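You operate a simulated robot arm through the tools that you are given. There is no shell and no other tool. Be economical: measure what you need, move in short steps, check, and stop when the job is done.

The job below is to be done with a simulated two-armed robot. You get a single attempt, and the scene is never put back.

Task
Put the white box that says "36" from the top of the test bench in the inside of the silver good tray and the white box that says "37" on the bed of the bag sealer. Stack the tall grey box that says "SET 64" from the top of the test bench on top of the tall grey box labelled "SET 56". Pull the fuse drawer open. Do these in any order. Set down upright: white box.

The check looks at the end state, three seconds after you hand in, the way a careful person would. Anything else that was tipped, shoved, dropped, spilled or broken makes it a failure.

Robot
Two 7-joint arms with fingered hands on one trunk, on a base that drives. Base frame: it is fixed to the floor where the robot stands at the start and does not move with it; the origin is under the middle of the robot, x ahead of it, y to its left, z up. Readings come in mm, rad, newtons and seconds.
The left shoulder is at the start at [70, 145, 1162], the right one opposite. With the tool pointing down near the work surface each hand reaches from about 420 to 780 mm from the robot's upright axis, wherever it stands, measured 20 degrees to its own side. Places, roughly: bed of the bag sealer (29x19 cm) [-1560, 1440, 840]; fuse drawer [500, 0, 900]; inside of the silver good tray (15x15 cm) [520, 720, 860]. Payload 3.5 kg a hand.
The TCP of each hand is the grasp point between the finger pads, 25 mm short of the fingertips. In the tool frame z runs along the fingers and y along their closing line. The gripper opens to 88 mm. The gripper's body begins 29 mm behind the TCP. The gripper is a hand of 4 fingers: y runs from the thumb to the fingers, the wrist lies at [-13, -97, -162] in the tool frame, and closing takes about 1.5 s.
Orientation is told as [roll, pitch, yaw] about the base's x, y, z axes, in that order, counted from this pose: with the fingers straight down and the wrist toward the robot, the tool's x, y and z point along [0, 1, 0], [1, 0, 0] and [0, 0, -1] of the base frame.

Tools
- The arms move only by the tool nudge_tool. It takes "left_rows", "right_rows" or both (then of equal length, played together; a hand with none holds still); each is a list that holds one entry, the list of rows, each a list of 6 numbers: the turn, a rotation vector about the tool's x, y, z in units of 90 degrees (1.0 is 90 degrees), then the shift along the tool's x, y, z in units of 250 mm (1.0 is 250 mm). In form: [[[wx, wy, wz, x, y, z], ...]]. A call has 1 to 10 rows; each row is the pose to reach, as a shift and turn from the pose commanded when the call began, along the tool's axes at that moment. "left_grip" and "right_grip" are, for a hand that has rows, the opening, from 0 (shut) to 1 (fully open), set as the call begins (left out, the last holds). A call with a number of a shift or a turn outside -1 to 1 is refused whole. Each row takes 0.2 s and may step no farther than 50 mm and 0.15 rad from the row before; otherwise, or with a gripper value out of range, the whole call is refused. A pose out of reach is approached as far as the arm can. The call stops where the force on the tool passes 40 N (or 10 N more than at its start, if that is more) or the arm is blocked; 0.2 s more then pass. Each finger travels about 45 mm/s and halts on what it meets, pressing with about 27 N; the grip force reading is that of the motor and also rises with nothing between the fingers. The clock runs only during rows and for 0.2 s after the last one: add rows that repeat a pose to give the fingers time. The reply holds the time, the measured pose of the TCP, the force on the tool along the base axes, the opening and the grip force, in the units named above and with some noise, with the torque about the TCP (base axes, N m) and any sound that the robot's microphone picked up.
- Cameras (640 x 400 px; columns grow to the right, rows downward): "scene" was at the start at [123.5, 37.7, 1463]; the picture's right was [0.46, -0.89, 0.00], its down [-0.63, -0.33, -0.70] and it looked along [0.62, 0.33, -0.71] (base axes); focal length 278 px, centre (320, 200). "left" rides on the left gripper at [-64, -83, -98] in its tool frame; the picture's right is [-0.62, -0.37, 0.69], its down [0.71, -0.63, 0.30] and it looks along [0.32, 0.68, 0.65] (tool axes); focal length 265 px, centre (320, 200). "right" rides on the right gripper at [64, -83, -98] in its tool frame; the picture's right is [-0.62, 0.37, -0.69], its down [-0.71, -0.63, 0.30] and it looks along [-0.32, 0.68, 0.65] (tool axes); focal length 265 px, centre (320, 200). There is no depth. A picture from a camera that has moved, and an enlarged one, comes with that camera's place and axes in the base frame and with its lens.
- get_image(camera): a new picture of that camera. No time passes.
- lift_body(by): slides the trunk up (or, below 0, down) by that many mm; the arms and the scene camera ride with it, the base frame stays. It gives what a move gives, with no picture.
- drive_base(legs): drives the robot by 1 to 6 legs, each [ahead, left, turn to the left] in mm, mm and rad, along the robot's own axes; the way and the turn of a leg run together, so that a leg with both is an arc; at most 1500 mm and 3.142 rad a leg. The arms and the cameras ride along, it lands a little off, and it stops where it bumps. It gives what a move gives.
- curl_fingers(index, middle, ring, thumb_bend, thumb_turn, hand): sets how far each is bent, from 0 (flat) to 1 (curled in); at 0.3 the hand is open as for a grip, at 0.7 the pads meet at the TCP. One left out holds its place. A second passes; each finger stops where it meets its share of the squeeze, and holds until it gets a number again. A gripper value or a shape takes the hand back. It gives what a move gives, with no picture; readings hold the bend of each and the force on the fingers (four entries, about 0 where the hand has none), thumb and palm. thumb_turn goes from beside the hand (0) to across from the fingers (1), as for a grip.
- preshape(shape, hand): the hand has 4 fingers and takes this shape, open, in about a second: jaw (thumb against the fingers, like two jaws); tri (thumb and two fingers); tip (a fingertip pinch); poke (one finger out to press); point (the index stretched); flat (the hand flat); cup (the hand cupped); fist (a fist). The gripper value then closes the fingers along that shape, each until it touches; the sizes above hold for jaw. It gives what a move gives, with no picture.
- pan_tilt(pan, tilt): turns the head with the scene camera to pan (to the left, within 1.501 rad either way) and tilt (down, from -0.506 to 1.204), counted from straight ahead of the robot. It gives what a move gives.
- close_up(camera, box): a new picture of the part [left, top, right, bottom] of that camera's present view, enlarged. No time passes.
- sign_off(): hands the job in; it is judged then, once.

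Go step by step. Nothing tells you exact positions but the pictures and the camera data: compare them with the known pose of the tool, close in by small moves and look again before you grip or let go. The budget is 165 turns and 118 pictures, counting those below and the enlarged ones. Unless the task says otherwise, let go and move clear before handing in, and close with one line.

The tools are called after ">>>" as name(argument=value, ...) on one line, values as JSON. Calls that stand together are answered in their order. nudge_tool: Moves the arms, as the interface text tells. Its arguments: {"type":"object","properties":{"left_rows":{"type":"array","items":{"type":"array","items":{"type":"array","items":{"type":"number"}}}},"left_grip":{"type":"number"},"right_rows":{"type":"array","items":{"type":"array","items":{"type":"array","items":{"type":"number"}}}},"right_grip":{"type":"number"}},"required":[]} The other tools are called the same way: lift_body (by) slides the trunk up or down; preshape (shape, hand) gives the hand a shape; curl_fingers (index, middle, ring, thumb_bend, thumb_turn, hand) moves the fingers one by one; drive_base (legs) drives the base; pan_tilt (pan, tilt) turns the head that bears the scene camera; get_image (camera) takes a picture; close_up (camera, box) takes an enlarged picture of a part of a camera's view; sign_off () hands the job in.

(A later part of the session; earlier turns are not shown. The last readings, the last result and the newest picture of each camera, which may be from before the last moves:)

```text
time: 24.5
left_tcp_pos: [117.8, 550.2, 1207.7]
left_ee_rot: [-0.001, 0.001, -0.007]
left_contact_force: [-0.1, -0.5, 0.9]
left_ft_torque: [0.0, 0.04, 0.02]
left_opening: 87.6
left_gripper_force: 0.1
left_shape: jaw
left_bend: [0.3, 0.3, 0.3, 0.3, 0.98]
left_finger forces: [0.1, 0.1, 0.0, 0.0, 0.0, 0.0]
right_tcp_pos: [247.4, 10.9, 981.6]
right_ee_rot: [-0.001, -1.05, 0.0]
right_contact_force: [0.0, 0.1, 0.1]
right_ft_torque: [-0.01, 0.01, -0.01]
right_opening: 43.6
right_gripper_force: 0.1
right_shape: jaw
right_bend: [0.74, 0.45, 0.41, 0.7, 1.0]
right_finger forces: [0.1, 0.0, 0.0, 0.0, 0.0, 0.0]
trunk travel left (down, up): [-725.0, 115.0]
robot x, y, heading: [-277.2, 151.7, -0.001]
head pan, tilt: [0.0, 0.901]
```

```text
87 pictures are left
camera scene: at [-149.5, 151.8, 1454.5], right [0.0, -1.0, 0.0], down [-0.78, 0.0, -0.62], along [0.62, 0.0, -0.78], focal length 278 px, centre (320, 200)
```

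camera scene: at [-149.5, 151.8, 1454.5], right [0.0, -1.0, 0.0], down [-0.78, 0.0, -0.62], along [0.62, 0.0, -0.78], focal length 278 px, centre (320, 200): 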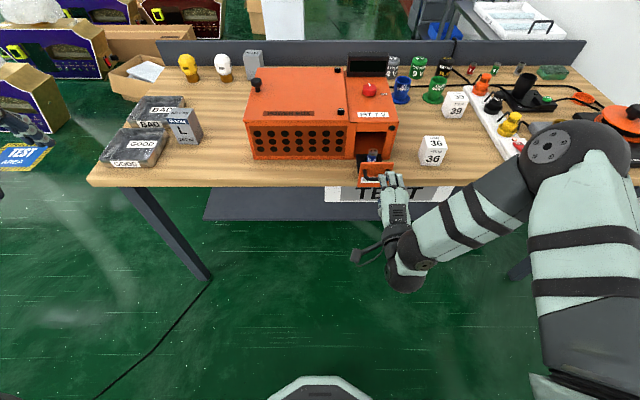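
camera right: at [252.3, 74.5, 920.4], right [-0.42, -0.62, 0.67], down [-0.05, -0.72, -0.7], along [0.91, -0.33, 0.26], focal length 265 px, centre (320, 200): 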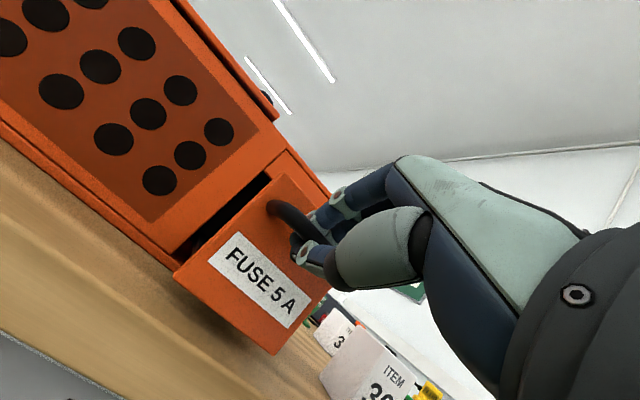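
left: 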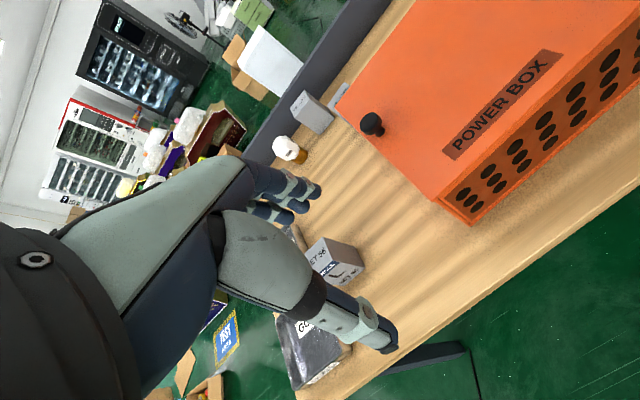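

The drawer is open and the hand is clear. Box 36 is at about [488, -184], top z 925, so I'll raise the hand, turn it to point down and drive back to the front.

>>> nudge_tool(right_rows=[[[0, 0, 0, -0.0, 0.1, -0.03], [0.083, 0, 0, -0.04, 0.2, -0.052], [0.167, 0, 0, -0.08, 0.3, -0.052], [0.25, 0, 0, -0.12, 0.4, -0.052], [0.333, 0, 0, -0.16, 0.5, -0.052], [0.417, 0, 0, -0.2, 0.572, -0.052], [0.5, 0, 0, -0.24, 0.572, -0.052], [0.583, 0, 0, -0.28, 0.572, -0.052], [0.667, 0, 0, -0.32, 0.572, -0.052], [0.667, 0, 0, -0.32, 0.572, -0.052]]], right_grip=1.0)

>>> drive_base(legs=[[0, -150, 0], [240, 0, 0]])

>>> get_image(camera="scene")

>>> get_image(camera="right")

```text
time: 26.7
left_tcp_pos: [117.0, 550.6, 1209.3]
left_ee_rot: [0.001, -0.001, -0.006]
left_contact_force: [0.4, 0.7, -0.1]
left_ft_torque: [0.0, -0.01, 0.0]
left_opening: 87.6
left_gripper_force: 0.0
left_shape: jaw
left_bend: [0.3, 0.3, 0.3, 0.3, 0.98]
left_finger forces: [0.0, 0.1, 0.1, 0.1, 0.0, 0.0]
right_tcp_pos: [307.2, -70.6, 1110.6]
right_ee_rot: [-0.002, -0.002, -0.002]
right_contact_force: [-0.2, 0.7, 0.4]
right_ft_torque: [0.01, -0.02, 0.0]
right_opening: 87.8
right_gripper_force: 0.1
right_shape: jaw
right_bend: [0.3, 0.3, 0.3, 0.3, 0.98]
right_finger forces: [0.0, 0.0, 0.1, 0.1, 0.0, 0.0]
trunk travel left (down, up): [-725.0, 115.0]
robot x, y, heading: [-275.6, 153.5, -0.0]
head pan, tilt: [0.0, 0.901]
```

```text
time: 29.5
left_tcp_pos: [352.1, 398.7, 1209.4]
left_ee_rot: [0.0, -0.002, -0.003]
left_contact_force: [-0.2, 0.1, 0.1]
left_ft_torque: [0.03, 0.01, 0.02]
left_opening: 87.6
left_gripper_force: 0.0
left_shape: jaw
left_bend: [0.3, 0.3, 0.3, 0.3, 0.98]
left_finger forces: [0.1, 0.0, 0.0, 0.1, 0.0, 0.0]
right_tcp_pos: [544.2, -220.9, 1111.8]
right_ee_rot: [0.0, -0.005, 0.001]
right_contact_force: [0.3, 0.5, 0.0]
right_ft_torque: [0.01, -0.01, -0.02]
right_opening: 87.9
right_gripper_force: 0.0
right_shape: jaw
right_bend: [0.3, 0.3, 0.3, 0.3, 0.98]
right_finger forces: [0.0, 0.0, 0.1, 0.0, 0.1, 0.0]
trunk travel left (down, up): [-725.0, 115.0]
robot x, y, heading: [-37.8, -1.2, 0.0]
head pan, tilt: [0.0, 0.901]
```

```text
86 pictures are left
camera scene: at [85.8, -0.4, 1454.8], right [0.0, -1.0, 0.0], down [-0.78, 0.0, -0.62], along [0.62, 0.0, -0.78], focal length 278 px, centre (320, 200)
```

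scene: 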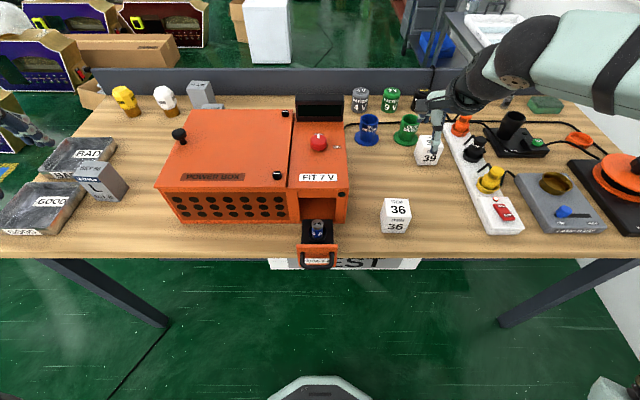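

```text
85 pictures are left
camera right: at [459.6, -157.1, 1210.2], right [0.37, -0.62, 0.69], down [-0.63, -0.72, -0.31], along [0.69, -0.32, -0.65], focal length 265 px, centre (320, 200)
```

right: 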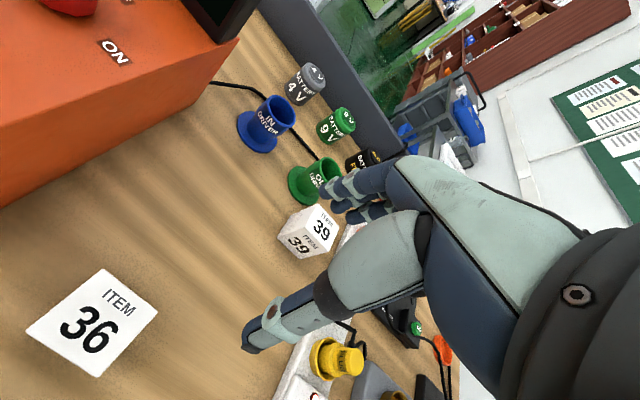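

Box 36's top is centred at [480, -184], square to the bench and about 57 mm wide. I'm moving above it with a stop at z≈990 to check.

>>> nudge_tool(right_rows=[[[0, 0, 0, 0.074, -0.128, 0], [0, 0, 0, 0.148, -0.256, 0], [0, 0, 0, 0.148, -0.256, 0.15], [0, 0, 0, 0.148, -0.256, 0.3], [0, 0, 0, 0.148, -0.256, 0.46], [0, 0, 0, 0.148, -0.256, 0.46]]])

>>> get_image(camera="right")

>>> close_up(camera="scene", box=[320, 150, 480, 250])

```text
time: 30.9
left_tcp_pos: [354.7, 398.4, 1209.1]
left_ee_rot: [-0.001, -0.001, 0.0]
left_contact_force: [-0.6, 0.4, 0.6]
left_ft_torque: [0.0, 0.01, 0.01]
left_opening: 87.5
left_gripper_force: 0.1
left_shape: jaw
left_bend: [0.3, 0.3, 0.3, 0.3, 0.98]
left_finger forces: [0.0, 0.0, 0.0, 0.0, 0.0, 0.0]
right_tcp_pos: [481.6, -183.2, 993.8]
right_ee_rot: [-0.001, -0.005, 0.003]
right_contact_force: [0.8, -0.5, -0.3]
right_ft_torque: [-0.02, 0.0, -0.01]
right_opening: 87.8
right_gripper_force: 0.0
right_shape: jaw
right_bend: [0.3, 0.3, 0.3, 0.3, 0.98]
right_finger forces: [0.0, 0.0, 0.0, 0.0, 0.0, 0.1]
trunk travel left (down, up): [-725.0, 115.0]
robot x, y, heading: [-39.2, -0.0, 0.001]
head pan, tilt: [0.0, 0.901]
```

```text
84 pictures are left
camera right: at [398.8, -120.3, 1091.3], right [0.37, -0.62, 0.69], down [-0.63, -0.72, -0.31], along [0.69, -0.32, -0.65], focal length 265 px, centre (320, 200)
```

right: 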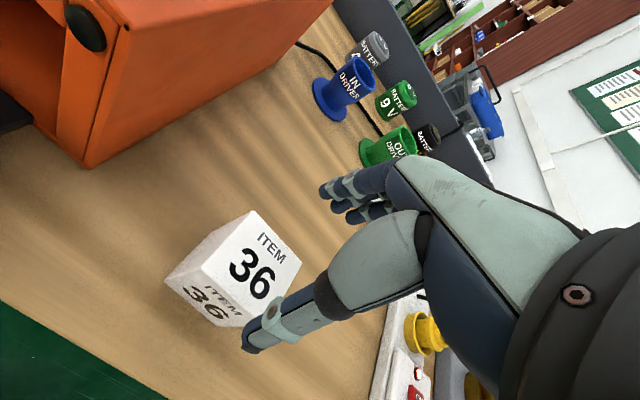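

```text
4.00 times, centred on (400, 200) of scene
camera zoom: at [87.8, -0.5, 1454.5], right [0.0, -1.0, 0.0], down [-0.78, 0.0, -0.62], along [0.62, 0.0, -0.78], focal length 1112 px, centre (0, 200)
```

zoom: 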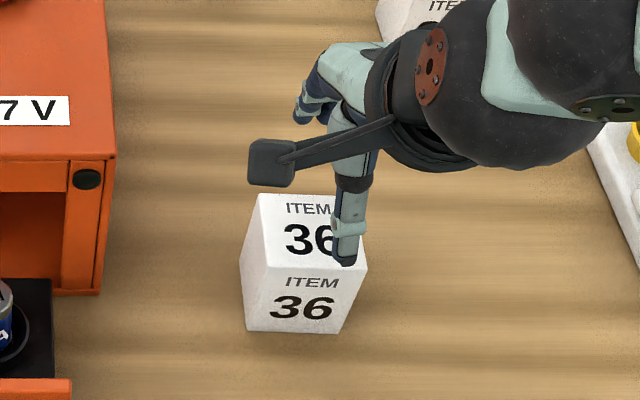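

Everything lines up, so I'll go straight down around the box.

>>> nudge_tool(right_rows=[[[0, 0, 0, -0.004, -0.004, 0.12], [0, 0, 0, -0.004, -0.004, 0.24], [0, 0, 0, -0.004, -0.004, 0.32], [0, 0, 0, -0.004, -0.004, 0.376], [0, 0, 0, -0.004, -0.004, 0.376]]])

>>> get_image(camera="right")

```text
time: 32.1
left_tcp_pos: [351.7, 400.2, 1208.6]
left_ee_rot: [0.001, -0.002, -0.002]
left_contact_force: [-0.3, -0.1, 0.0]
left_ft_torque: [0.01, 0.04, 0.0]
left_opening: 87.5
left_gripper_force: 0.0
left_shape: jaw
left_bend: [0.3, 0.3, 0.3, 0.3, 0.98]
left_finger forces: [0.0, 0.0, 0.0, 0.0, 0.0, 0.0]
right_tcp_pos: [481.4, -184.1, 903.0]
right_ee_rot: [0.0, -0.007, 0.002]
right_contact_force: [-1.1, -0.3, 8.7]
right_ft_torque: [0.07, 0.03, -0.02]
right_opening: 88.0
right_gripper_force: 0.0
right_shape: jaw
right_bend: [0.29, 0.3, 0.3, 0.3, 0.98]
right_finger forces: [3.8, 0.0, 0.0, 0.0, 5.3, 0.0]
trunk travel left (down, up): [-725.0, 115.0]
robot x, y, heading: [-43.4, 2.6, -0.001]
head pan, tilt: [0.0, 0.901]
```

```text
82 pictures are left
camera right: at [397.4, -120.9, 1002.4], right [0.36, -0.62, 0.7], down [-0.63, -0.72, -0.31], along [0.69, -0.32, -0.65], focal length 265 px, centre (320, 200)
```

right: 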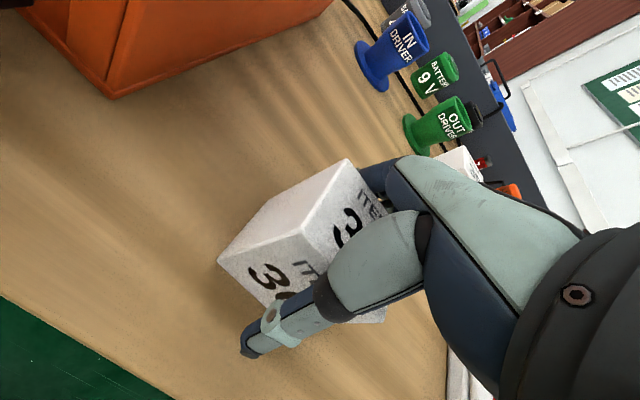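

The fingertips touch the bench at z≈878. I'll lift 4 mm and close on the box.

>>> nudge_tool(right_rows=[[[0, 0, 0, 0, 0, -0.018], [0, 0, 0, 0, 0, -0.018], [0, 0, 0, 0, 0, -0.018], [0, 0, 0, 0, 0, -0.018], [0, 0, 0, 0, 0, -0.018], [0, 0, 0, 0, 0, -0.018], [0, 0, 0, 0, 0, -0.018]]], right_grip=0.0)

>>> get_image(camera="right")

```text
time: 33.7
left_tcp_pos: [354.2, 399.2, 1208.5]
left_ee_rot: [0.001, 0.0, 0.0]
left_contact_force: [0.5, 0.6, -0.2]
left_ft_torque: [0.03, 0.01, 0.0]
left_opening: 87.9
left_gripper_force: 0.1
left_shape: jaw
left_bend: [0.3, 0.3, 0.3, 0.3, 0.98]
left_finger forces: [0.1, 0.0, 0.0, 0.0, 0.1, 0.0]
right_tcp_pos: [481.4, -186.0, 907.8]
right_ee_rot: [-0.003, -0.002, 0.002]
right_contact_force: [0.7, -0.4, 1.5]
right_ft_torque: [-0.08, -0.04, 0.02]
right_opening: 48.6
right_gripper_force: 27.0
right_shape: jaw
right_bend: [0.74, 0.48, 0.42, 0.6, 0.98]
right_finger forces: [12.6, 14.5, 3.4, 0.1, 30.6, 0.0]
trunk travel left (down, up): [-725.0, 115.0]
robot x, y, heading: [-41.5, 2.0, -0.005]
head pan, tilt: [0.0, 0.901]
```

```text
81 pictures are left
camera right: at [397.4, -121.0, 1005.7], right [0.37, -0.62, 0.69], down [-0.63, -0.72, -0.31], along [0.69, -0.32, -0.65], focal length 265 px, centre (320, 200)
```

right: 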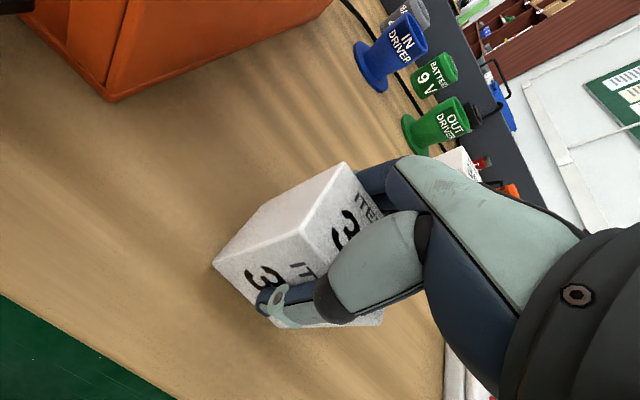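

Gripped. Lifting the box 190 mm.

>>> nudge_tool(right_rows=[[[0, 0, 0, 0, 0, -0.08], [0, 0, 0, 0, 0, -0.2], [0, 0, 0, 0, 0, -0.36], [0, 0, 0, 0, 0, -0.54], [0, 0, 0, 0, 0, -0.72], [0, 0, 0, 0, 0, -0.8], [0, 0, 0, 0, 0, -0.8]]])

>>> get_image(camera="right")

>>> drive_base(legs=[[-180, 0, 0], [0, 900, 0]])

>>> get_image(camera="scene")

```text
time: 35.3
left_tcp_pos: [354.3, 398.3, 1207.7]
left_ee_rot: [0.001, 0.0, -0.002]
left_contact_force: [-0.1, 0.0, 0.3]
left_ft_torque: [-0.04, -0.01, -0.02]
left_opening: 87.4
left_gripper_force: 0.1
left_shape: jaw
left_bend: [0.3, 0.3, 0.3, 0.3, 0.98]
left_finger forces: [0.0, 0.0, 0.0, 0.0, 0.0, 0.0]
right_tcp_pos: [481.0, -184.5, 1108.1]
right_ee_rot: [0.0, -0.004, 0.003]
right_contact_force: [0.3, -0.7, 0.1]
right_ft_torque: [0.03, 0.02, 0.03]
right_opening: 48.0
right_gripper_force: 26.8
right_shape: jaw
right_bend: [0.74, 0.49, 0.43, 0.6, 0.98]
right_finger forces: [12.1, 14.2, 3.5, 0.0, 30.2, 0.0]
trunk travel left (down, up): [-725.0, 115.0]
robot x, y, heading: [-38.4, 1.3, -0.003]
head pan, tilt: [0.0, 0.901]
```

```text
80 pictures are left
camera right: at [396.7, -120.7, 1207.3], right [0.37, -0.62, 0.69], down [-0.63, -0.72, -0.31], along [0.69, -0.32, -0.65], focal length 265 px, centre (320, 200)
```

right: 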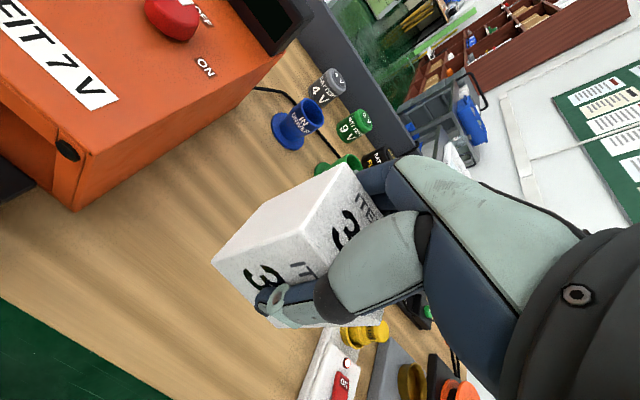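

```text
time: 41.1
left_tcp_pos: [178.8, 1289.8, 1210.3]
left_ee_rot: [0.001, 0.001, -0.006]
left_contact_force: [-0.4, -0.4, 0.4]
left_ft_torque: [0.02, 0.01, -0.01]
left_opening: 87.7
left_gripper_force: 0.0
left_shape: jaw
left_bend: [0.3, 0.3, 0.3, 0.3, 0.98]
left_finger forces: [0.0, 0.0, 0.1, 0.0, 0.1, 0.0]
right_tcp_pos: [303.4, 707.2, 1108.0]
right_ee_rot: [0.001, -0.002, -0.001]
right_contact_force: [-0.5, 0.8, -1.2]
right_ft_torque: [0.02, 0.0, 0.04]
right_opening: 48.1
right_gripper_force: 27.1
right_shape: jaw
right_bend: [0.74, 0.49, 0.43, 0.6, 0.98]
right_finger forces: [12.1, 14.1, 3.4, 0.1, 30.2, 0.0]
trunk travel left (down, up): [-725.0, 115.0]
robot x, y, heading: [-215.2, 894.6, -0.003]
head pan, tilt: [0.0, 0.901]
```

```text
79 pictures are left
camera scene: at [-88.1, 892.4, 1454.6], right [0.0, -1.0, 0.0], down [-0.78, 0.0, -0.62], along [0.62, 0.0, -0.78], focal length 278 px, centre (320, 200)
```

scene: 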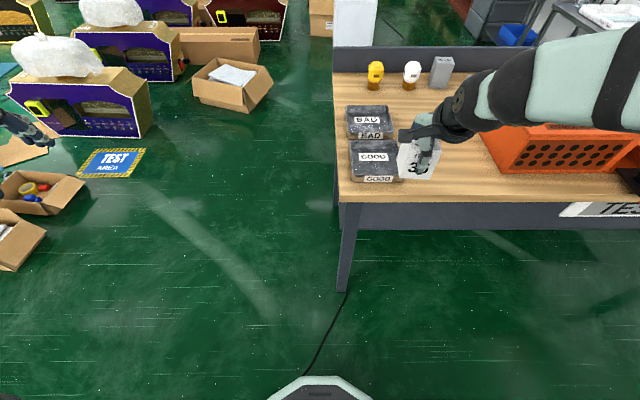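

The free floor left of the bench is clear. I'll zoom in on the trays to place box 36 precisely.

>>> close_up(camera="scene", box=[320, 95, 480, 195])

>>> get_image(camera="right")

```text
4.00 times, centred on (400, 145) of scene
camera zoom: at [-88.1, 892.4, 1454.6], right [0.0, -1.0, 0.0], down [-0.78, 0.0, -0.62], along [0.62, 0.0, -0.78], focal length 1112 px, centre (0, 420)
```

zoom: 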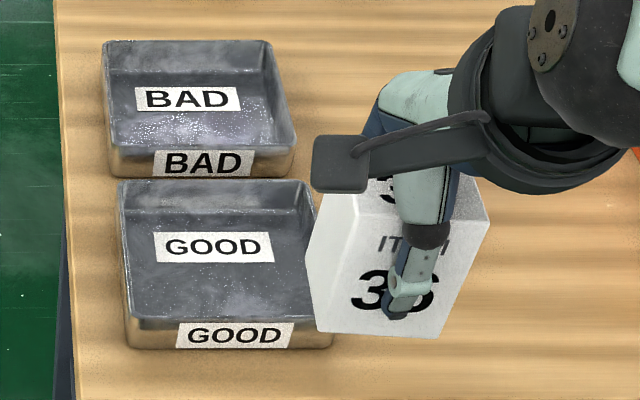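

```text
77 pictures are left
camera right: at [220.3, 771.2, 1206.9], right [0.36, -0.62, 0.69], down [-0.63, -0.71, -0.31], along [0.69, -0.33, -0.65], focal length 265 px, centre (320, 200)
```

right: 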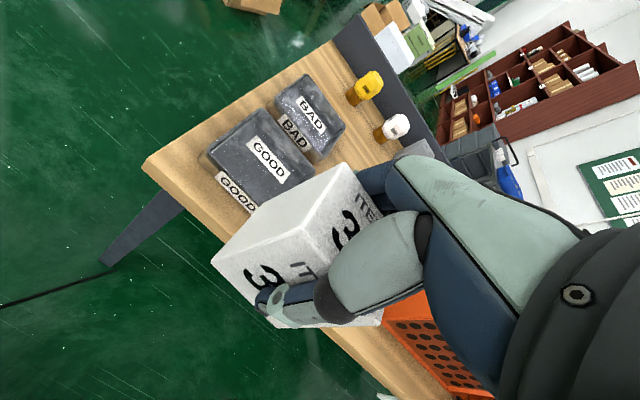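

GOOD tray interior is centred at about [511, 731], rim z≈900. Driving ahead 180 and then re-checking.

>>> drive_base(legs=[[180, 0, 0]])

>>> get_image(camera="right")

>>> get_image(camera="scene")

```text
time: 42.6
left_tcp_pos: [356.4, 1290.2, 1209.8]
left_ee_rot: [0.0, -0.003, -0.004]
left_contact_force: [0.0, 0.0, 0.0]
left_ft_torque: [0.02, -0.01, 0.0]
left_opening: 87.6
left_gripper_force: 0.0
left_shape: jaw
left_bend: [0.3, 0.3, 0.3, 0.3, 0.98]
left_finger forces: [0.0, 0.1, 0.0, 0.0, 0.1, 0.0]
right_tcp_pos: [481.6, 706.8, 1110.2]
right_ee_rot: [-0.001, -0.007, -0.004]
right_contact_force: [-0.1, 1.2, -1.7]
right_ft_torque: [0.05, -0.04, 0.02]
right_opening: 48.3
right_gripper_force: 26.8
right_shape: jaw
right_bend: [0.74, 0.49, 0.43, 0.6, 0.98]
right_finger forces: [12.1, 14.1, 3.4, 0.1, 30.1, 0.1]
trunk travel left (down, up): [-725.0, 115.0]
robot x, y, heading: [-36.7, 895.0, -0.007]
head pan, tilt: [0.0, 0.901]
```

```text
76 pictures are left
camera right: at [397.0, 770.9, 1208.2], right [0.36, -0.62, 0.7], down [-0.63, -0.71, -0.31], along [0.69, -0.33, -0.65], focal length 265 px, centre (320, 200)
```

right: 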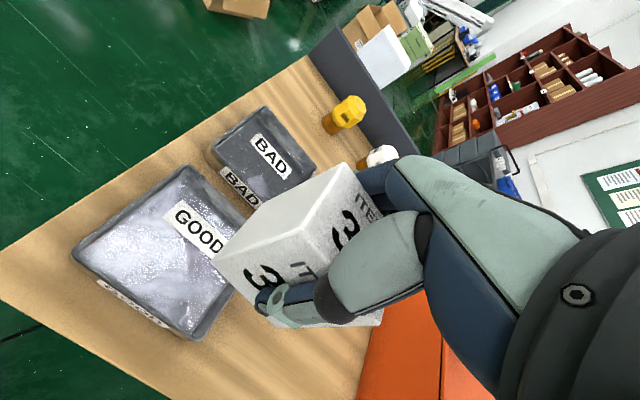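

```text
75 pictures are left
camera scene: at [88.1, 892.5, 1454.9], right [0.0, -1.0, 0.0], down [-0.78, 0.0, -0.62], along [0.62, 0.0, -0.78], focal length 278 px, centre (320, 200)
```

scene: 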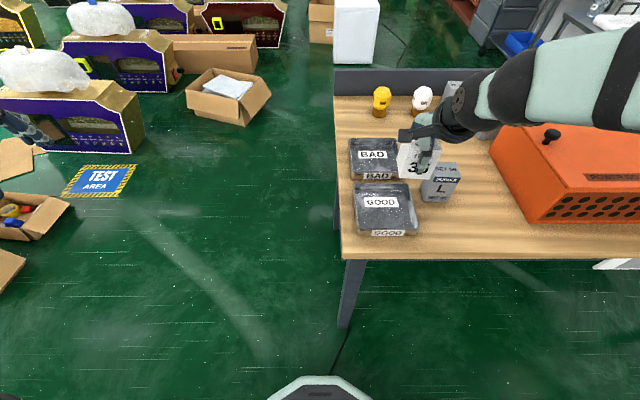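

Moving over the tray centre [513, 732] and down to 25 mm above the floor of the tray.

>>> nudge_tool(right_rows=[[[0, 0, 0, 0.1, 0.124, 0.0], [0, 0, 0, 0.1, 0.124, 0.18], [0, 0, 0, 0.1, 0.124, 0.36], [0, 0, 0, 0.1, 0.124, 0.54], [0, 0, 0, 0.1, 0.124, 0.68], [0, 0, 0, 0.1, 0.124, 0.68]]])

>>> get_image(camera="right")

>>> close_up(camera="scene", box=[320, 140, 480, 240])

```text
time: 44.0
left_tcp_pos: [358.8, 1290.8, 1209.2]
left_ee_rot: [0.0, -0.001, -0.006]
left_contact_force: [-0.3, -0.2, -1.0]
left_ft_torque: [0.0, 0.0, 0.02]
left_opening: 87.6
left_gripper_force: 0.0
left_shape: jaw
left_bend: [0.3, 0.3, 0.3, 0.3, 0.98]
left_finger forces: [0.0, 0.0, 0.0, 0.1, 0.1, 0.0]
right_tcp_pos: [515.4, 731.7, 940.7]
right_ee_rot: [0.001, -0.005, -0.005]
right_contact_force: [0.7, -0.3, -0.8]
right_ft_torque: [0.01, -0.02, 0.0]
right_opening: 47.8
right_gripper_force: 27.1
right_shape: jaw
right_bend: [0.74, 0.49, 0.43, 0.6, 0.98]
right_finger forces: [12.1, 13.8, 3.4, 0.0, 29.9, 0.1]
trunk travel left (down, up): [-725.0, 115.0]
robot x, y, heading: [-34.7, 892.4, 0.001]
head pan, tilt: [0.0, 0.901]
```

```text
74 pictures are left
camera right: at [432.5, 795.3, 1038.8], right [0.36, -0.62, 0.69], down [-0.63, -0.71, -0.31], along [0.69, -0.33, -0.65], focal length 265 px, centre (320, 200)
```

right: 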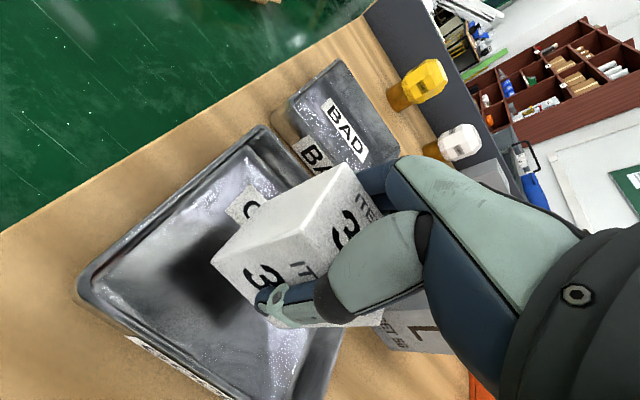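

```text
4.00 times, centred on (400, 190) of scene
camera zoom: at [90.9, 892.3, 1454.6], right [0.0, -1.0, 0.0], down [-0.78, 0.0, -0.62], along [0.62, 0.0, -0.78], focal length 1112 px, centre (0, 240)
```

zoom: 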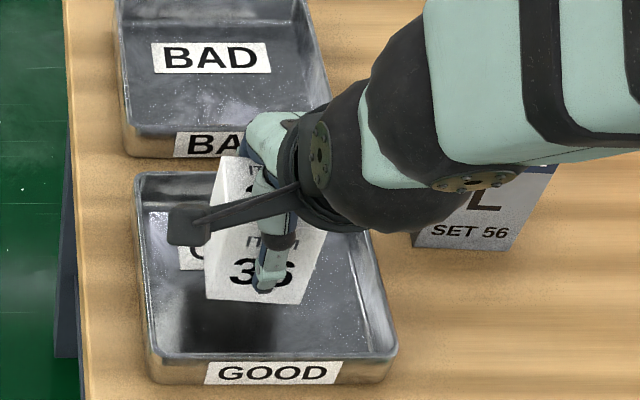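

Well centred above the tray. Lowering to touch.

>>> nudge_tool(right_rows=[[[0, 0, 0, 0, 0, 0.05], [0, 0, 0, 0, 0, 0.08], [0, 0, 0, 0, 0, 0.1], [0, 0, 0, 0, 0, 0.112], [0, 0, 0, 0, 0, 0.112]]])

>>> get_image(camera="right")

```text
time: 45.2
left_tcp_pos: [358.4, 1291.2, 1209.5]
left_ee_rot: [-0.002, -0.002, -0.004]
left_contact_force: [-0.2, -0.3, 0.6]
left_ft_torque: [0.01, 0.01, 0.0]
left_opening: 87.6
left_gripper_force: 0.1
left_shape: jaw
left_bend: [0.3, 0.3, 0.3, 0.3, 0.98]
left_finger forces: [0.1, 0.0, 0.1, 0.0, 0.0, 0.1]
right_tcp_pos: [515.6, 732.8, 912.3]
right_ee_rot: [0.0, -0.005, -0.001]
right_contact_force: [0.2, 0.8, 2.2]
right_ft_torque: [-0.03, -0.04, 0.02]
right_opening: 47.9
right_gripper_force: 27.3
right_shape: jaw
right_bend: [0.74, 0.49, 0.43, 0.61, 0.98]
right_finger forces: [12.1, 14.2, 3.4, 0.0, 30.4, 0.0]
trunk travel left (down, up): [-725.0, 115.0]
robot x, y, heading: [-38.0, 893.2, -0.003]
head pan, tilt: [0.0, 0.901]
```

```text
72 pictures are left
camera right: at [432.3, 795.6, 1010.0], right [0.36, -0.62, 0.7], down [-0.63, -0.71, -0.31], along [0.69, -0.33, -0.65], focal length 265 px, centre (320, 200)
```

right: 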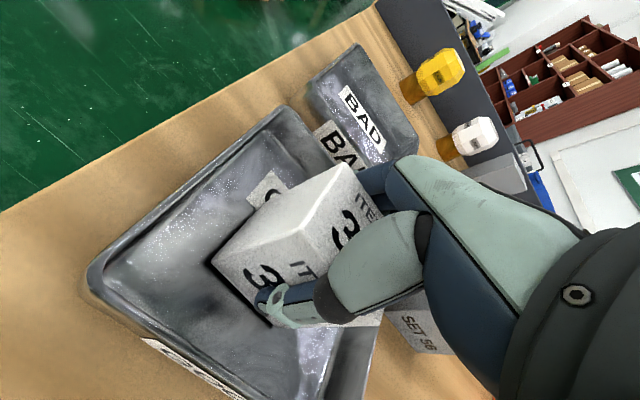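

>>> nudge_tool(right_rows=[[[0, 0, 0, 0, 0, 0.004], [0, 0, 0, 0, 0, 0.01], [0, 0, 0, 0, 0, 0.01]]])

```text
time: 46.0
left_tcp_pos: [357.1, 1292.3, 1209.0]
left_ee_rot: [-0.003, -0.002, -0.005]
left_contact_force: [0.2, 0.3, -0.7]
left_ft_torque: [-0.03, 0.02, -0.01]
left_opening: 87.7
left_gripper_force: 0.1
left_shape: jaw
left_bend: [0.3, 0.3, 0.3, 0.3, 0.98]
left_finger forces: [0.0, 0.0, 0.1, 0.0, 0.0, 0.0]
right_tcp_pos: [514.3, 732.6, 911.2]
right_ee_rot: [0.0, -0.008, -0.003]
right_contact_force: [0.5, 2.1, 9.7]
right_ft_torque: [-0.19, -0.25, 0.04]
right_opening: 47.5
right_gripper_force: 26.7
right_shape: jaw
right_bend: [0.74, 0.49, 0.43, 0.61, 0.98]
right_finger forces: [12.1, 15.0, 4.1, 0.0, 31.5, 0.0]
trunk travel left (down, up): [-725.0, 115.0]
robot x, y, heading: [-32.6, 896.7, -0.003]
head pan, tilt: [0.0, 0.901]
```

The box rests on the tray floor. Releasing, then rising straight up.

>>> nudge_tool(right_rows=[[[0, 0, 0, 0, 0, -0.006], [0, 0, 0, 0, 0, -0.006], [0, 0, 0, 0, 0, -0.006], [0, 0, 0, 0, 0, -0.006], [0, 0, 0, 0, 0, -0.006], [0, 0, 0, 0, 0, -0.006]]], right_grip=1.0)

>>> nudge_tool(right_rows=[[[0, 0, 0, 0, 0, -0.1], [0, 0, 0, 0, 0, -0.25], [0, 0, 0, 0, 0, -0.43], [0, 0, 0, 0, 0, -0.61], [0, 0, 0, 0, 0, -0.79], [0, 0, 0, 0, 0, -0.9]]])

>>> get_image(camera="right")

```text
time: 47.4
left_tcp_pos: [357.9, 1290.3, 1209.0]
left_ee_rot: [0.0, 0.0, -0.005]
left_contact_force: [-0.7, 0.8, 0.3]
left_ft_torque: [-0.03, -0.01, -0.01]
left_opening: 87.3
left_gripper_force: 0.1
left_shape: jaw
left_bend: [0.3, 0.3, 0.3, 0.3, 0.98]
left_finger forces: [0.0, 0.1, 0.0, 0.0, 0.0, 0.0]
right_tcp_pos: [515.8, 732.2, 910.5]
right_ee_rot: [-0.001, -0.003, -0.004]
right_contact_force: [-0.6, -0.1, 1.3]
right_ft_torque: [0.02, -0.03, 0.01]
right_opening: 87.8
right_gripper_force: 0.1
right_shape: jaw
right_bend: [0.3, 0.3, 0.3, 0.3, 0.97]
right_finger forces: [1.9, 0.1, 0.0, 0.1, 2.8, 0.0]
trunk travel left (down, up): [-725.0, 115.0]
robot x, y, heading: [-34.7, 892.2, -0.003]
head pan, tilt: [0.0, 0.901]
```

```text
time: 48.8
left_tcp_pos: [359.3, 1292.0, 1208.6]
left_ee_rot: [-0.001, -0.002, -0.005]
left_contact_force: [-0.2, -0.3, -0.1]
left_ft_torque: [0.02, 0.01, -0.04]
left_opening: 87.7
left_gripper_force: 0.0
left_shape: jaw
left_bend: [0.3, 0.3, 0.3, 0.3, 0.98]
left_finger forces: [0.1, 0.1, 0.0, 0.1, 0.1, 0.1]
right_tcp_pos: [514.7, 731.7, 1134.2]
right_ee_rot: [-0.001, -0.004, -0.001]
right_contact_force: [-0.3, 0.0, -0.4]
right_ft_torque: [0.01, -0.04, 0.01]
right_opening: 88.0
right_gripper_force: 0.1
right_shape: jaw
right_bend: [0.3, 0.3, 0.3, 0.3, 0.97]
right_finger forces: [1.1, 0.1, 0.1, 0.0, 1.3, 0.1]
trunk travel left (down, up): [-725.0, 115.0]
robot x, y, heading: [-37.1, 893.6, -0.003]
head pan, tilt: [0.0, 0.901]
```

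```text
71 pictures are left
camera right: at [429.8, 796.1, 1232.5], right [0.36, -0.62, 0.69], down [-0.63, -0.71, -0.31], along [0.68, -0.33, -0.65], focal length 265 px, centre (320, 200)
```

right: 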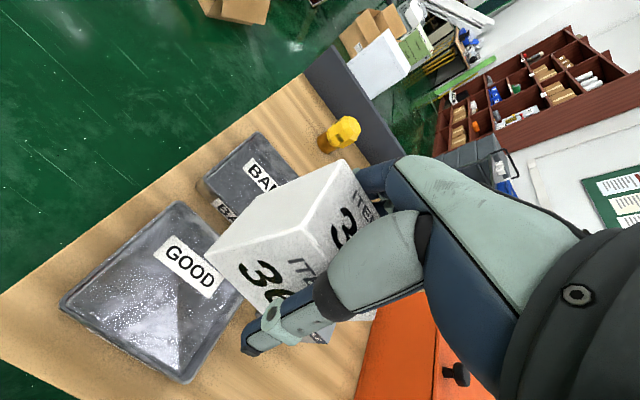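

Box 36 came up again, wedged between index and thumb deep in the hand. I'll re-grip it so it can't fall, lower it back, and open the fingers wider there.

>>> nudge_tool(right_rows=[[[0, 0, 0, 0, 0, 0], [0, 0, 0, 0, 0, 0], [0, 0, 0, 0, 0, 0], [0, 0, 0, 0, 0, 0], [0, 0, 0, 0, 0, 0], [0, 0, 0, 0, 0, 0.0]]], right_grip=0.0)

>>> nudge_tool(right_rows=[[[0, 0, 0, 0, 0, 0.15], [0, 0, 0, 0, 0, 0.32], [0, 0, 0, 0, 0, 0.49], [0, 0, 0, 0, 0, 0.66], [0, 0, 0, 0, 0, 0.78], [0, 0, 0, 0, 0, 0.84], [0, 0, 0, 0, 0, 0.84]]])

>>> get_image(camera="right")

>>> close_up(camera="scene", box=[320, 140, 480, 240])

```text
time: 50.2
left_tcp_pos: [358.9, 1291.7, 1209.2]
left_ee_rot: [-0.001, -0.002, -0.005]
left_contact_force: [1.0, -0.4, -0.4]
left_ft_torque: [0.0, -0.02, -0.03]
left_opening: 87.7
left_gripper_force: 0.1
left_shape: jaw
left_bend: [0.3, 0.3, 0.3, 0.3, 0.98]
left_finger forces: [0.0, 0.1, 0.0, 0.0, 0.0, 0.0]
right_tcp_pos: [514.6, 732.1, 1133.5]
right_ee_rot: [-0.001, -0.002, -0.002]
right_contact_force: [0.0, -0.1, -0.3]
right_ft_torque: [0.0, -0.01, 0.01]
right_opening: 8.5
right_gripper_force: 23.0
right_shape: jaw
right_bend: [0.75, 0.7, 0.61, 0.76, 1.0]
right_finger forces: [0.1, 0.0, 0.0, 0.0, 0.0, 0.0]
trunk travel left (down, up): [-725.0, 115.0]
robot x, y, heading: [-33.4, 893.5, -0.002]
head pan, tilt: [0.0, 0.901]
```

```text
time: 51.4
left_tcp_pos: [354.7, 1291.0, 1209.7]
left_ee_rot: [0.002, -0.004, -0.005]
left_contact_force: [-0.5, -0.3, 0.2]
left_ft_torque: [0.0, -0.02, 0.02]
left_opening: 87.7
left_gripper_force: 0.0
left_shape: jaw
left_bend: [0.3, 0.3, 0.3, 0.3, 0.98]
left_finger forces: [0.0, 0.0, 0.0, 0.0, 0.1, 0.1]
right_tcp_pos: [520.0, 730.3, 956.7]
right_ee_rot: [0.0, -0.038, -0.007]
right_contact_force: [-2.4, -0.7, 11.4]
right_ft_torque: [0.08, -0.04, 0.01]
right_opening: 14.2
right_gripper_force: 26.9
right_shape: jaw
right_bend: [0.77, 0.7, 0.7, 0.86, 1.0]
right_finger forces: [20.1, 0.0, 0.1, 0.0, 0.0, 0.0]
trunk travel left (down, up): [-725.0, 115.0]
robot x, y, heading: [-38.6, 891.6, -0.005]
head pan, tilt: [0.0, 0.901]
stopped in row 5 (right hand): the force on the tool passed its limit at 54 N (the readings are from after the stop); the commanded pose is now the measured one
```

```text
70 pictures are left
camera right: at [433.2, 794.8, 1052.3], right [0.34, -0.62, 0.7], down [-0.62, -0.71, -0.33], along [0.71, -0.33, -0.63], focal length 265 px, centre (320, 200)
```

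right: 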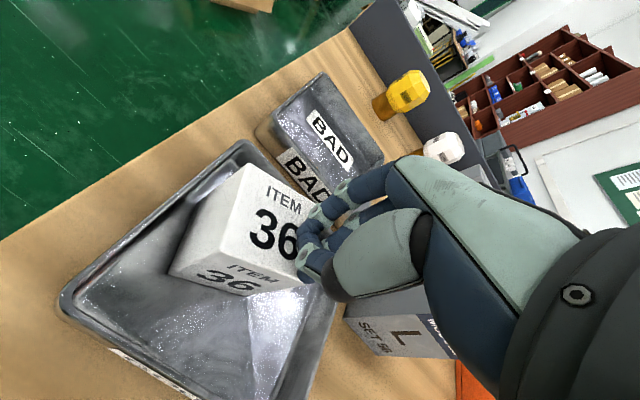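

```text
4.00 times, centred on (400, 190) of scene
camera zoom: at [86.4, 892.9, 1455.1], right [0.0, -1.0, 0.0], down [-0.78, 0.0, -0.62], along [0.62, 0.0, -0.78], focal length 1112 px, centre (0, 240)
```

zoom: 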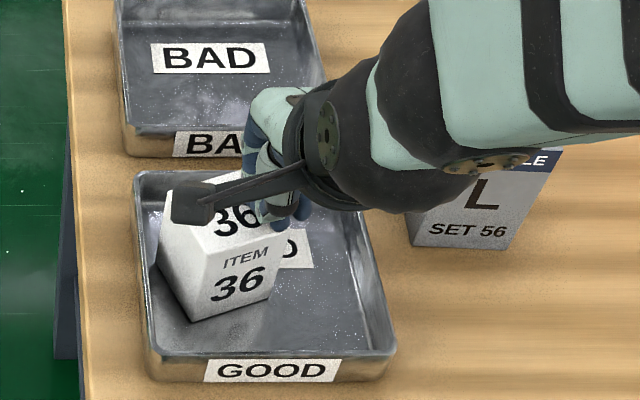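

The box slipped out and landed in the tray with 36 upward. I'll lift the hand away and check how it stands.

>>> nudge_tool(right_rows=[[[0, 0, 0, 0, 0, -0.1], [0, 0, 0, 0, 0, -0.28], [0, 0, 0, 0, 0, -0.46], [0, 0, 0, 0, 0, -0.64], [0, 0, 0, 0, -0.1, -0.72]]])

>>> close_up(camera="scene", box=[320, 140, 480, 240])

>>> get_image(camera="right")

```text
time: 52.6
left_tcp_pos: [356.9, 1289.7, 1210.7]
left_ee_rot: [-0.001, -0.002, -0.009]
left_contact_force: [1.0, 0.2, -0.7]
left_ft_torque: [0.0, -0.04, 0.02]
left_opening: 87.5
left_gripper_force: 0.1
left_shape: jaw
left_bend: [0.3, 0.3, 0.3, 0.3, 0.98]
left_finger forces: [0.0, 0.1, 0.0, 0.1, 0.1, 0.0]
right_tcp_pos: [486.9, 729.8, 1134.0]
right_ee_rot: [0.002, -0.03, -0.006]
right_contact_force: [-0.9, -0.4, -0.1]
right_ft_torque: [-0.01, -0.02, -0.02]
right_opening: 13.0
right_gripper_force: 26.7
right_shape: jaw
right_bend: [0.76, 0.7, 0.7, 0.86, 1.0]
right_finger forces: [0.0, 0.1, 0.0, 0.0, 0.0, 0.0]
trunk travel left (down, up): [-725.0, 115.0]
robot x, y, heading: [-37.3, 895.1, -0.003]
head pan, tilt: [0.0, 0.901]
```

```text
4.00 times, centred on (400, 190) of scene
camera zoom: at [88.0, 892.5, 1454.9], right [0.0, -1.0, 0.0], down [-0.78, 0.0, -0.62], along [0.62, 0.0, -0.78], focal length 1112 px, centre (0, 240)
```

zoom: 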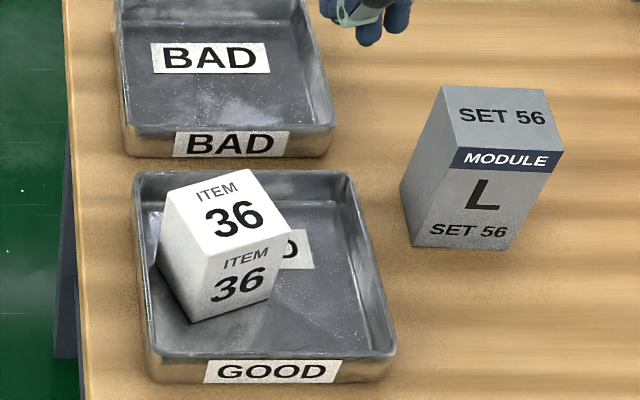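

```text
67 pictures are left
camera right: at [401.4, 794.3, 1229.2], right [0.34, -0.62, 0.7], down [-0.62, -0.71, -0.32], along [0.7, -0.33, -0.63], focal length 265 px, centre (320, 200)
```

right: 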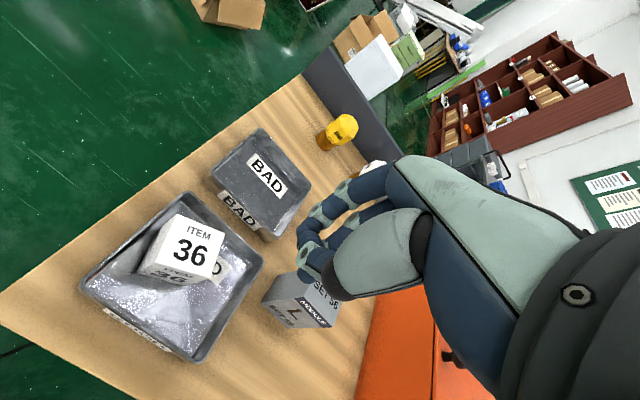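

Box 36 stands flat and upright in the GOOD tray. SET 56's top is at about [581, 576, 957]. Next I'll drive round to the bench's left end, facing it, to reach SET 64 with the left hand.

>>> drive_base(legs=[[0, 420, 0], [780, 0, 0], [0, 0, -1.571]])

>>> pan_tilt(pan=0.0, tilt=0.8)

>>> get_image(camera="scene")

```text
time: 62.9
left_tcp_pos: [1130.4, 889.7, 1209.3]
left_ee_rot: [0.0, 0.001, -1.621]
left_contact_force: [0.0, 0.4, -0.5]
left_ft_torque: [-0.02, -0.02, -0.01]
left_opening: 87.7
left_gripper_force: 0.3
left_shape: jaw
left_bend: [0.3, 0.3, 0.3, 0.3, 0.98]
left_finger forces: [0.0, 0.0, 0.1, 0.1, 0.1, 0.0]
right_tcp_pos: [566.3, 782.4, 1132.1]
right_ee_rot: [0.003, -0.028, -1.619]
right_contact_force: [-1.0, -0.1, -0.2]
right_ft_torque: [-0.02, -0.02, -0.04]
right_opening: 13.3
right_gripper_force: 27.4
right_shape: jaw
right_bend: [0.76, 0.7, 0.7, 0.86, 1.0]
right_finger forces: [0.0, 0.0, 0.1, 0.0, 0.0, 0.1]
trunk travel left (down, up): [-725.0, 115.0]
robot x, y, heading: [748.8, 1298.8, -1.62]
head pan, tilt: [0.0, 0.901]
```

```text
time: 63.5
left_tcp_pos: [1129.0, 890.0, 1208.4]
left_ee_rot: [0.001, 0.0, -1.62]
left_contact_force: [-0.1, -0.3, -0.2]
left_ft_torque: [0.01, 0.03, -0.01]
left_opening: 87.7
left_gripper_force: 0.0
left_shape: jaw
left_bend: [0.3, 0.3, 0.3, 0.3, 0.98]
left_finger forces: [0.1, 0.0, 0.1, 0.0, 0.1, 0.1]
right_tcp_pos: [564.4, 782.8, 1131.1]
right_ee_rot: [0.001, -0.026, -1.618]
right_contact_force: [0.5, 0.0, 0.3]
right_ft_torque: [0.03, -0.02, 0.0]
right_opening: 13.0
right_gripper_force: 26.9
right_shape: jaw
right_bend: [0.76, 0.7, 0.7, 0.86, 1.0]
right_finger forces: [0.1, 0.0, 0.0, 0.0, 0.1, 0.0]
trunk travel left (down, up): [-725.0, 115.0]
robot x, y, heading: [749.8, 1299.5, -1.617]
head pan, tilt: [0.0, 0.799]
```

```text
66 pictures are left
camera scene: at [744.2, 1170.5, 1462.4], right [-1.0, 0.05, 0.0], down [0.03, 0.72, -0.7], along [-0.03, -0.7, -0.72], focal length 278 px, centre (320, 200)
```

scene: 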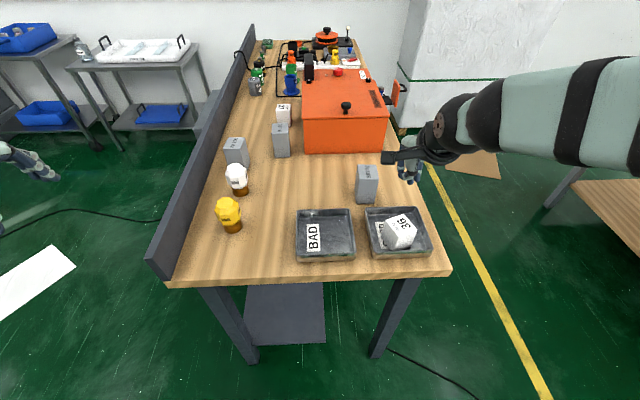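

Good view: another white box stands behind SET 35. Zooming on it and on box 36 in the tray.

>>> close_up(camera="scene", box=[200, 90, 328, 170])

>>> close_up(camera="scene", box=[340, 150, 452, 270])

```text
5.00 times, centred on (264, 130) of scene
camera zoom: at [744.2, 1170.5, 1462.4], right [-1.0, 0.05, 0.0], down [0.03, 0.72, -0.7], along [-0.03, -0.7, -0.72], focal length 1390 px, centre (600, 550)
```

zoom: 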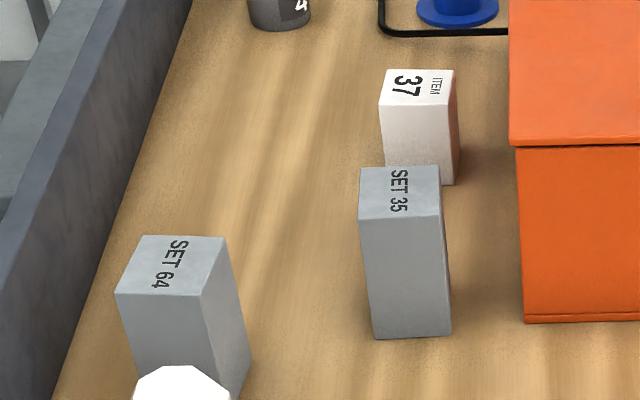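

```text
3.33 times, centred on (396, 210) of scene
camera zoom: at [744.2, 1170.5, 1462.4], right [-1.0, 0.05, 0.0], down [0.03, 0.72, -0.7], along [-0.03, -0.7, -0.72], focal length 926 px, centre (67, 167)
```

zoom: 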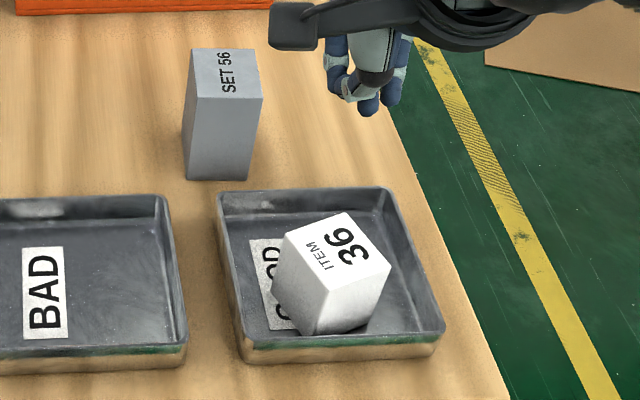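

Box 37 is on the test bench at about [840, 132], behind SET 35. SET 64 is at [980, 416] with yaw of about -0.08. I'll square up and drive in to reach SET 64 with the left hand.

>>> drive_base(legs=[[0, 0, 0.046], [185, 0, 0]])

>>> get_image(camera="left")

>>> get_image(camera="scene")

```text
time: 65.5
left_tcp_pos: [1147.8, 724.7, 1210.6]
left_ee_rot: [0.001, -0.004, -1.574]
left_contact_force: [-0.3, -0.5, 0.2]
left_ft_torque: [0.01, 0.01, 0.03]
left_opening: 87.5
left_gripper_force: 0.1
left_shape: jaw
left_bend: [0.3, 0.3, 0.3, 0.3, 0.98]
left_finger forces: [0.0, 0.1, 0.0, 0.0, 0.1, 0.0]
right_tcp_pos: [587.9, 591.1, 1133.5]
right_ee_rot: [0.001, -0.03, -1.572]
right_contact_force: [-0.2, -0.9, 0.0]
right_ft_torque: [-0.02, 0.0, 0.0]
right_opening: 13.4
right_gripper_force: 26.7
right_shape: jaw
right_bend: [0.76, 0.7, 0.7, 0.86, 1.0]
right_finger forces: [0.0, 0.0, 0.0, 0.0, 0.1, 0.0]
trunk travel left (down, up): [-725.0, 115.0]
robot x, y, heading: [746.6, 1114.2, -1.573]
head pan, tilt: [0.0, 0.799]
```

```text
63 pictures are left
camera left: at [1085.0, 807.7, 1307.9], right [-0.62, 0.37, -0.69], down [0.72, 0.63, -0.31], along [0.32, -0.69, -0.65], focal length 265 px, centre (320, 200)
```

left: 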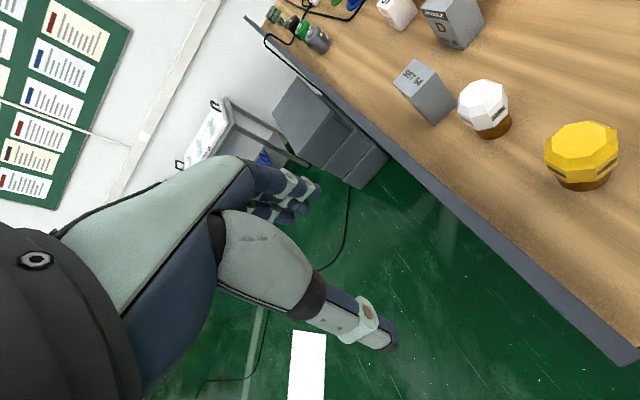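

```text
62 pictures are left
camera scene: at [749.9, 987.5, 1462.8], right [-1.0, 0.0, 0.0], down [0.0, 0.72, -0.7], along [0.0, -0.7, -0.72], focal length 278 px, centre (320, 200)
```

scene: 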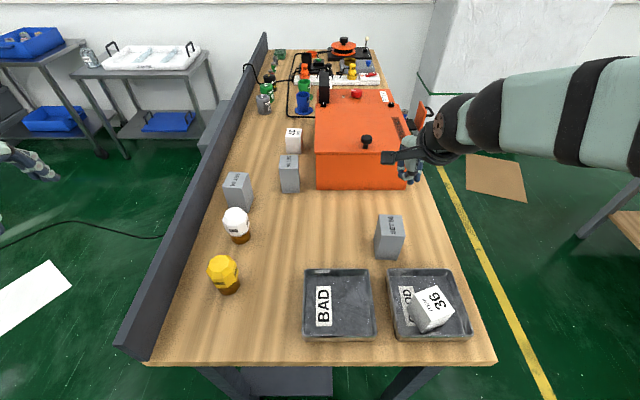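

SET 64's top is at about [978, 421]. Moving the left hand there in two stages.

>>> nudge_tool(left_rows=[[[0, 0, 0, -0.1, 0.12, 0.04], [0, 0, 0, -0.2, 0.24, 0.08], [0, 0, 0, -0.3, 0.36, 0.12], [0, 0, 0, -0.4, 0.48, 0.16], [0, 0, 0, -0.5, 0.6, 0.2], [0, 0, 0, -0.6, 0.72, 0.24], [0, 0, 0, -0.68, 0.85, 0.28], [0, 0, 0, -0.68, 0.98, 0.3], [0, 0, 0, -0.68, 0.98, 0.3]]])

>>> get_image(camera="left")

>>> close_up(camera="scene", box=[180, 110, 340, 210])

```text
time: 67.5
left_tcp_pos: [974.4, 479.1, 1134.4]
left_ee_rot: [-0.001, -0.002, -1.574]
left_contact_force: [0.5, 0.1, -0.5]
left_ft_torque: [0.01, -0.03, -0.02]
left_opening: 87.5
left_gripper_force: 0.1
left_shape: jaw
left_bend: [0.3, 0.3, 0.3, 0.3, 0.98]
left_finger forces: [0.0, 0.0, 0.1, 0.0, 0.0, 0.0]
right_tcp_pos: [587.3, 589.3, 1133.1]
right_ee_rot: [0.001, -0.029, -1.573]
right_contact_force: [-0.4, 0.8, -0.5]
right_ft_torque: [-0.01, 0.02, -0.02]
right_opening: 13.0
right_gripper_force: 27.1
right_shape: jaw
right_bend: [0.76, 0.7, 0.7, 0.86, 1.0]
right_finger forces: [0.1, 0.1, 0.0, 0.0, 0.1, 0.1]
trunk travel left (down, up): [-725.0, 115.0]
robot x, y, heading: [748.5, 1116.8, -1.576]
head pan, tilt: [0.0, 0.799]
```

```text
61 pictures are left
camera left: at [912.0, 561.9, 1232.6], right [-0.62, 0.37, -0.69], down [0.72, 0.63, -0.31], along [0.32, -0.69, -0.65], focal length 265 px, centre (320, 200)
```

left: 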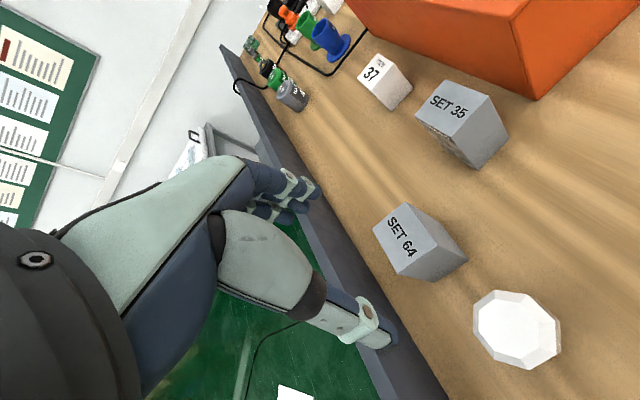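

```text
4.00 times, centred on (260, 160) of scene
camera zoom: at [749.9, 985.2, 1462.6], right [-1.0, 0.0, 0.0], down [0.0, 0.72, -0.7], along [0.0, -0.7, -0.72], focal length 1112 px, centre (560, 360)
```

zoom: 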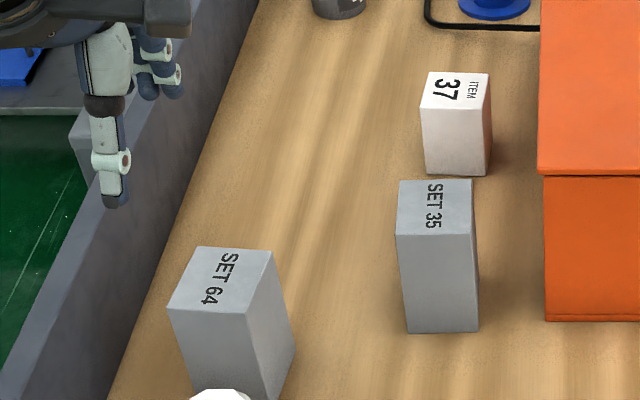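

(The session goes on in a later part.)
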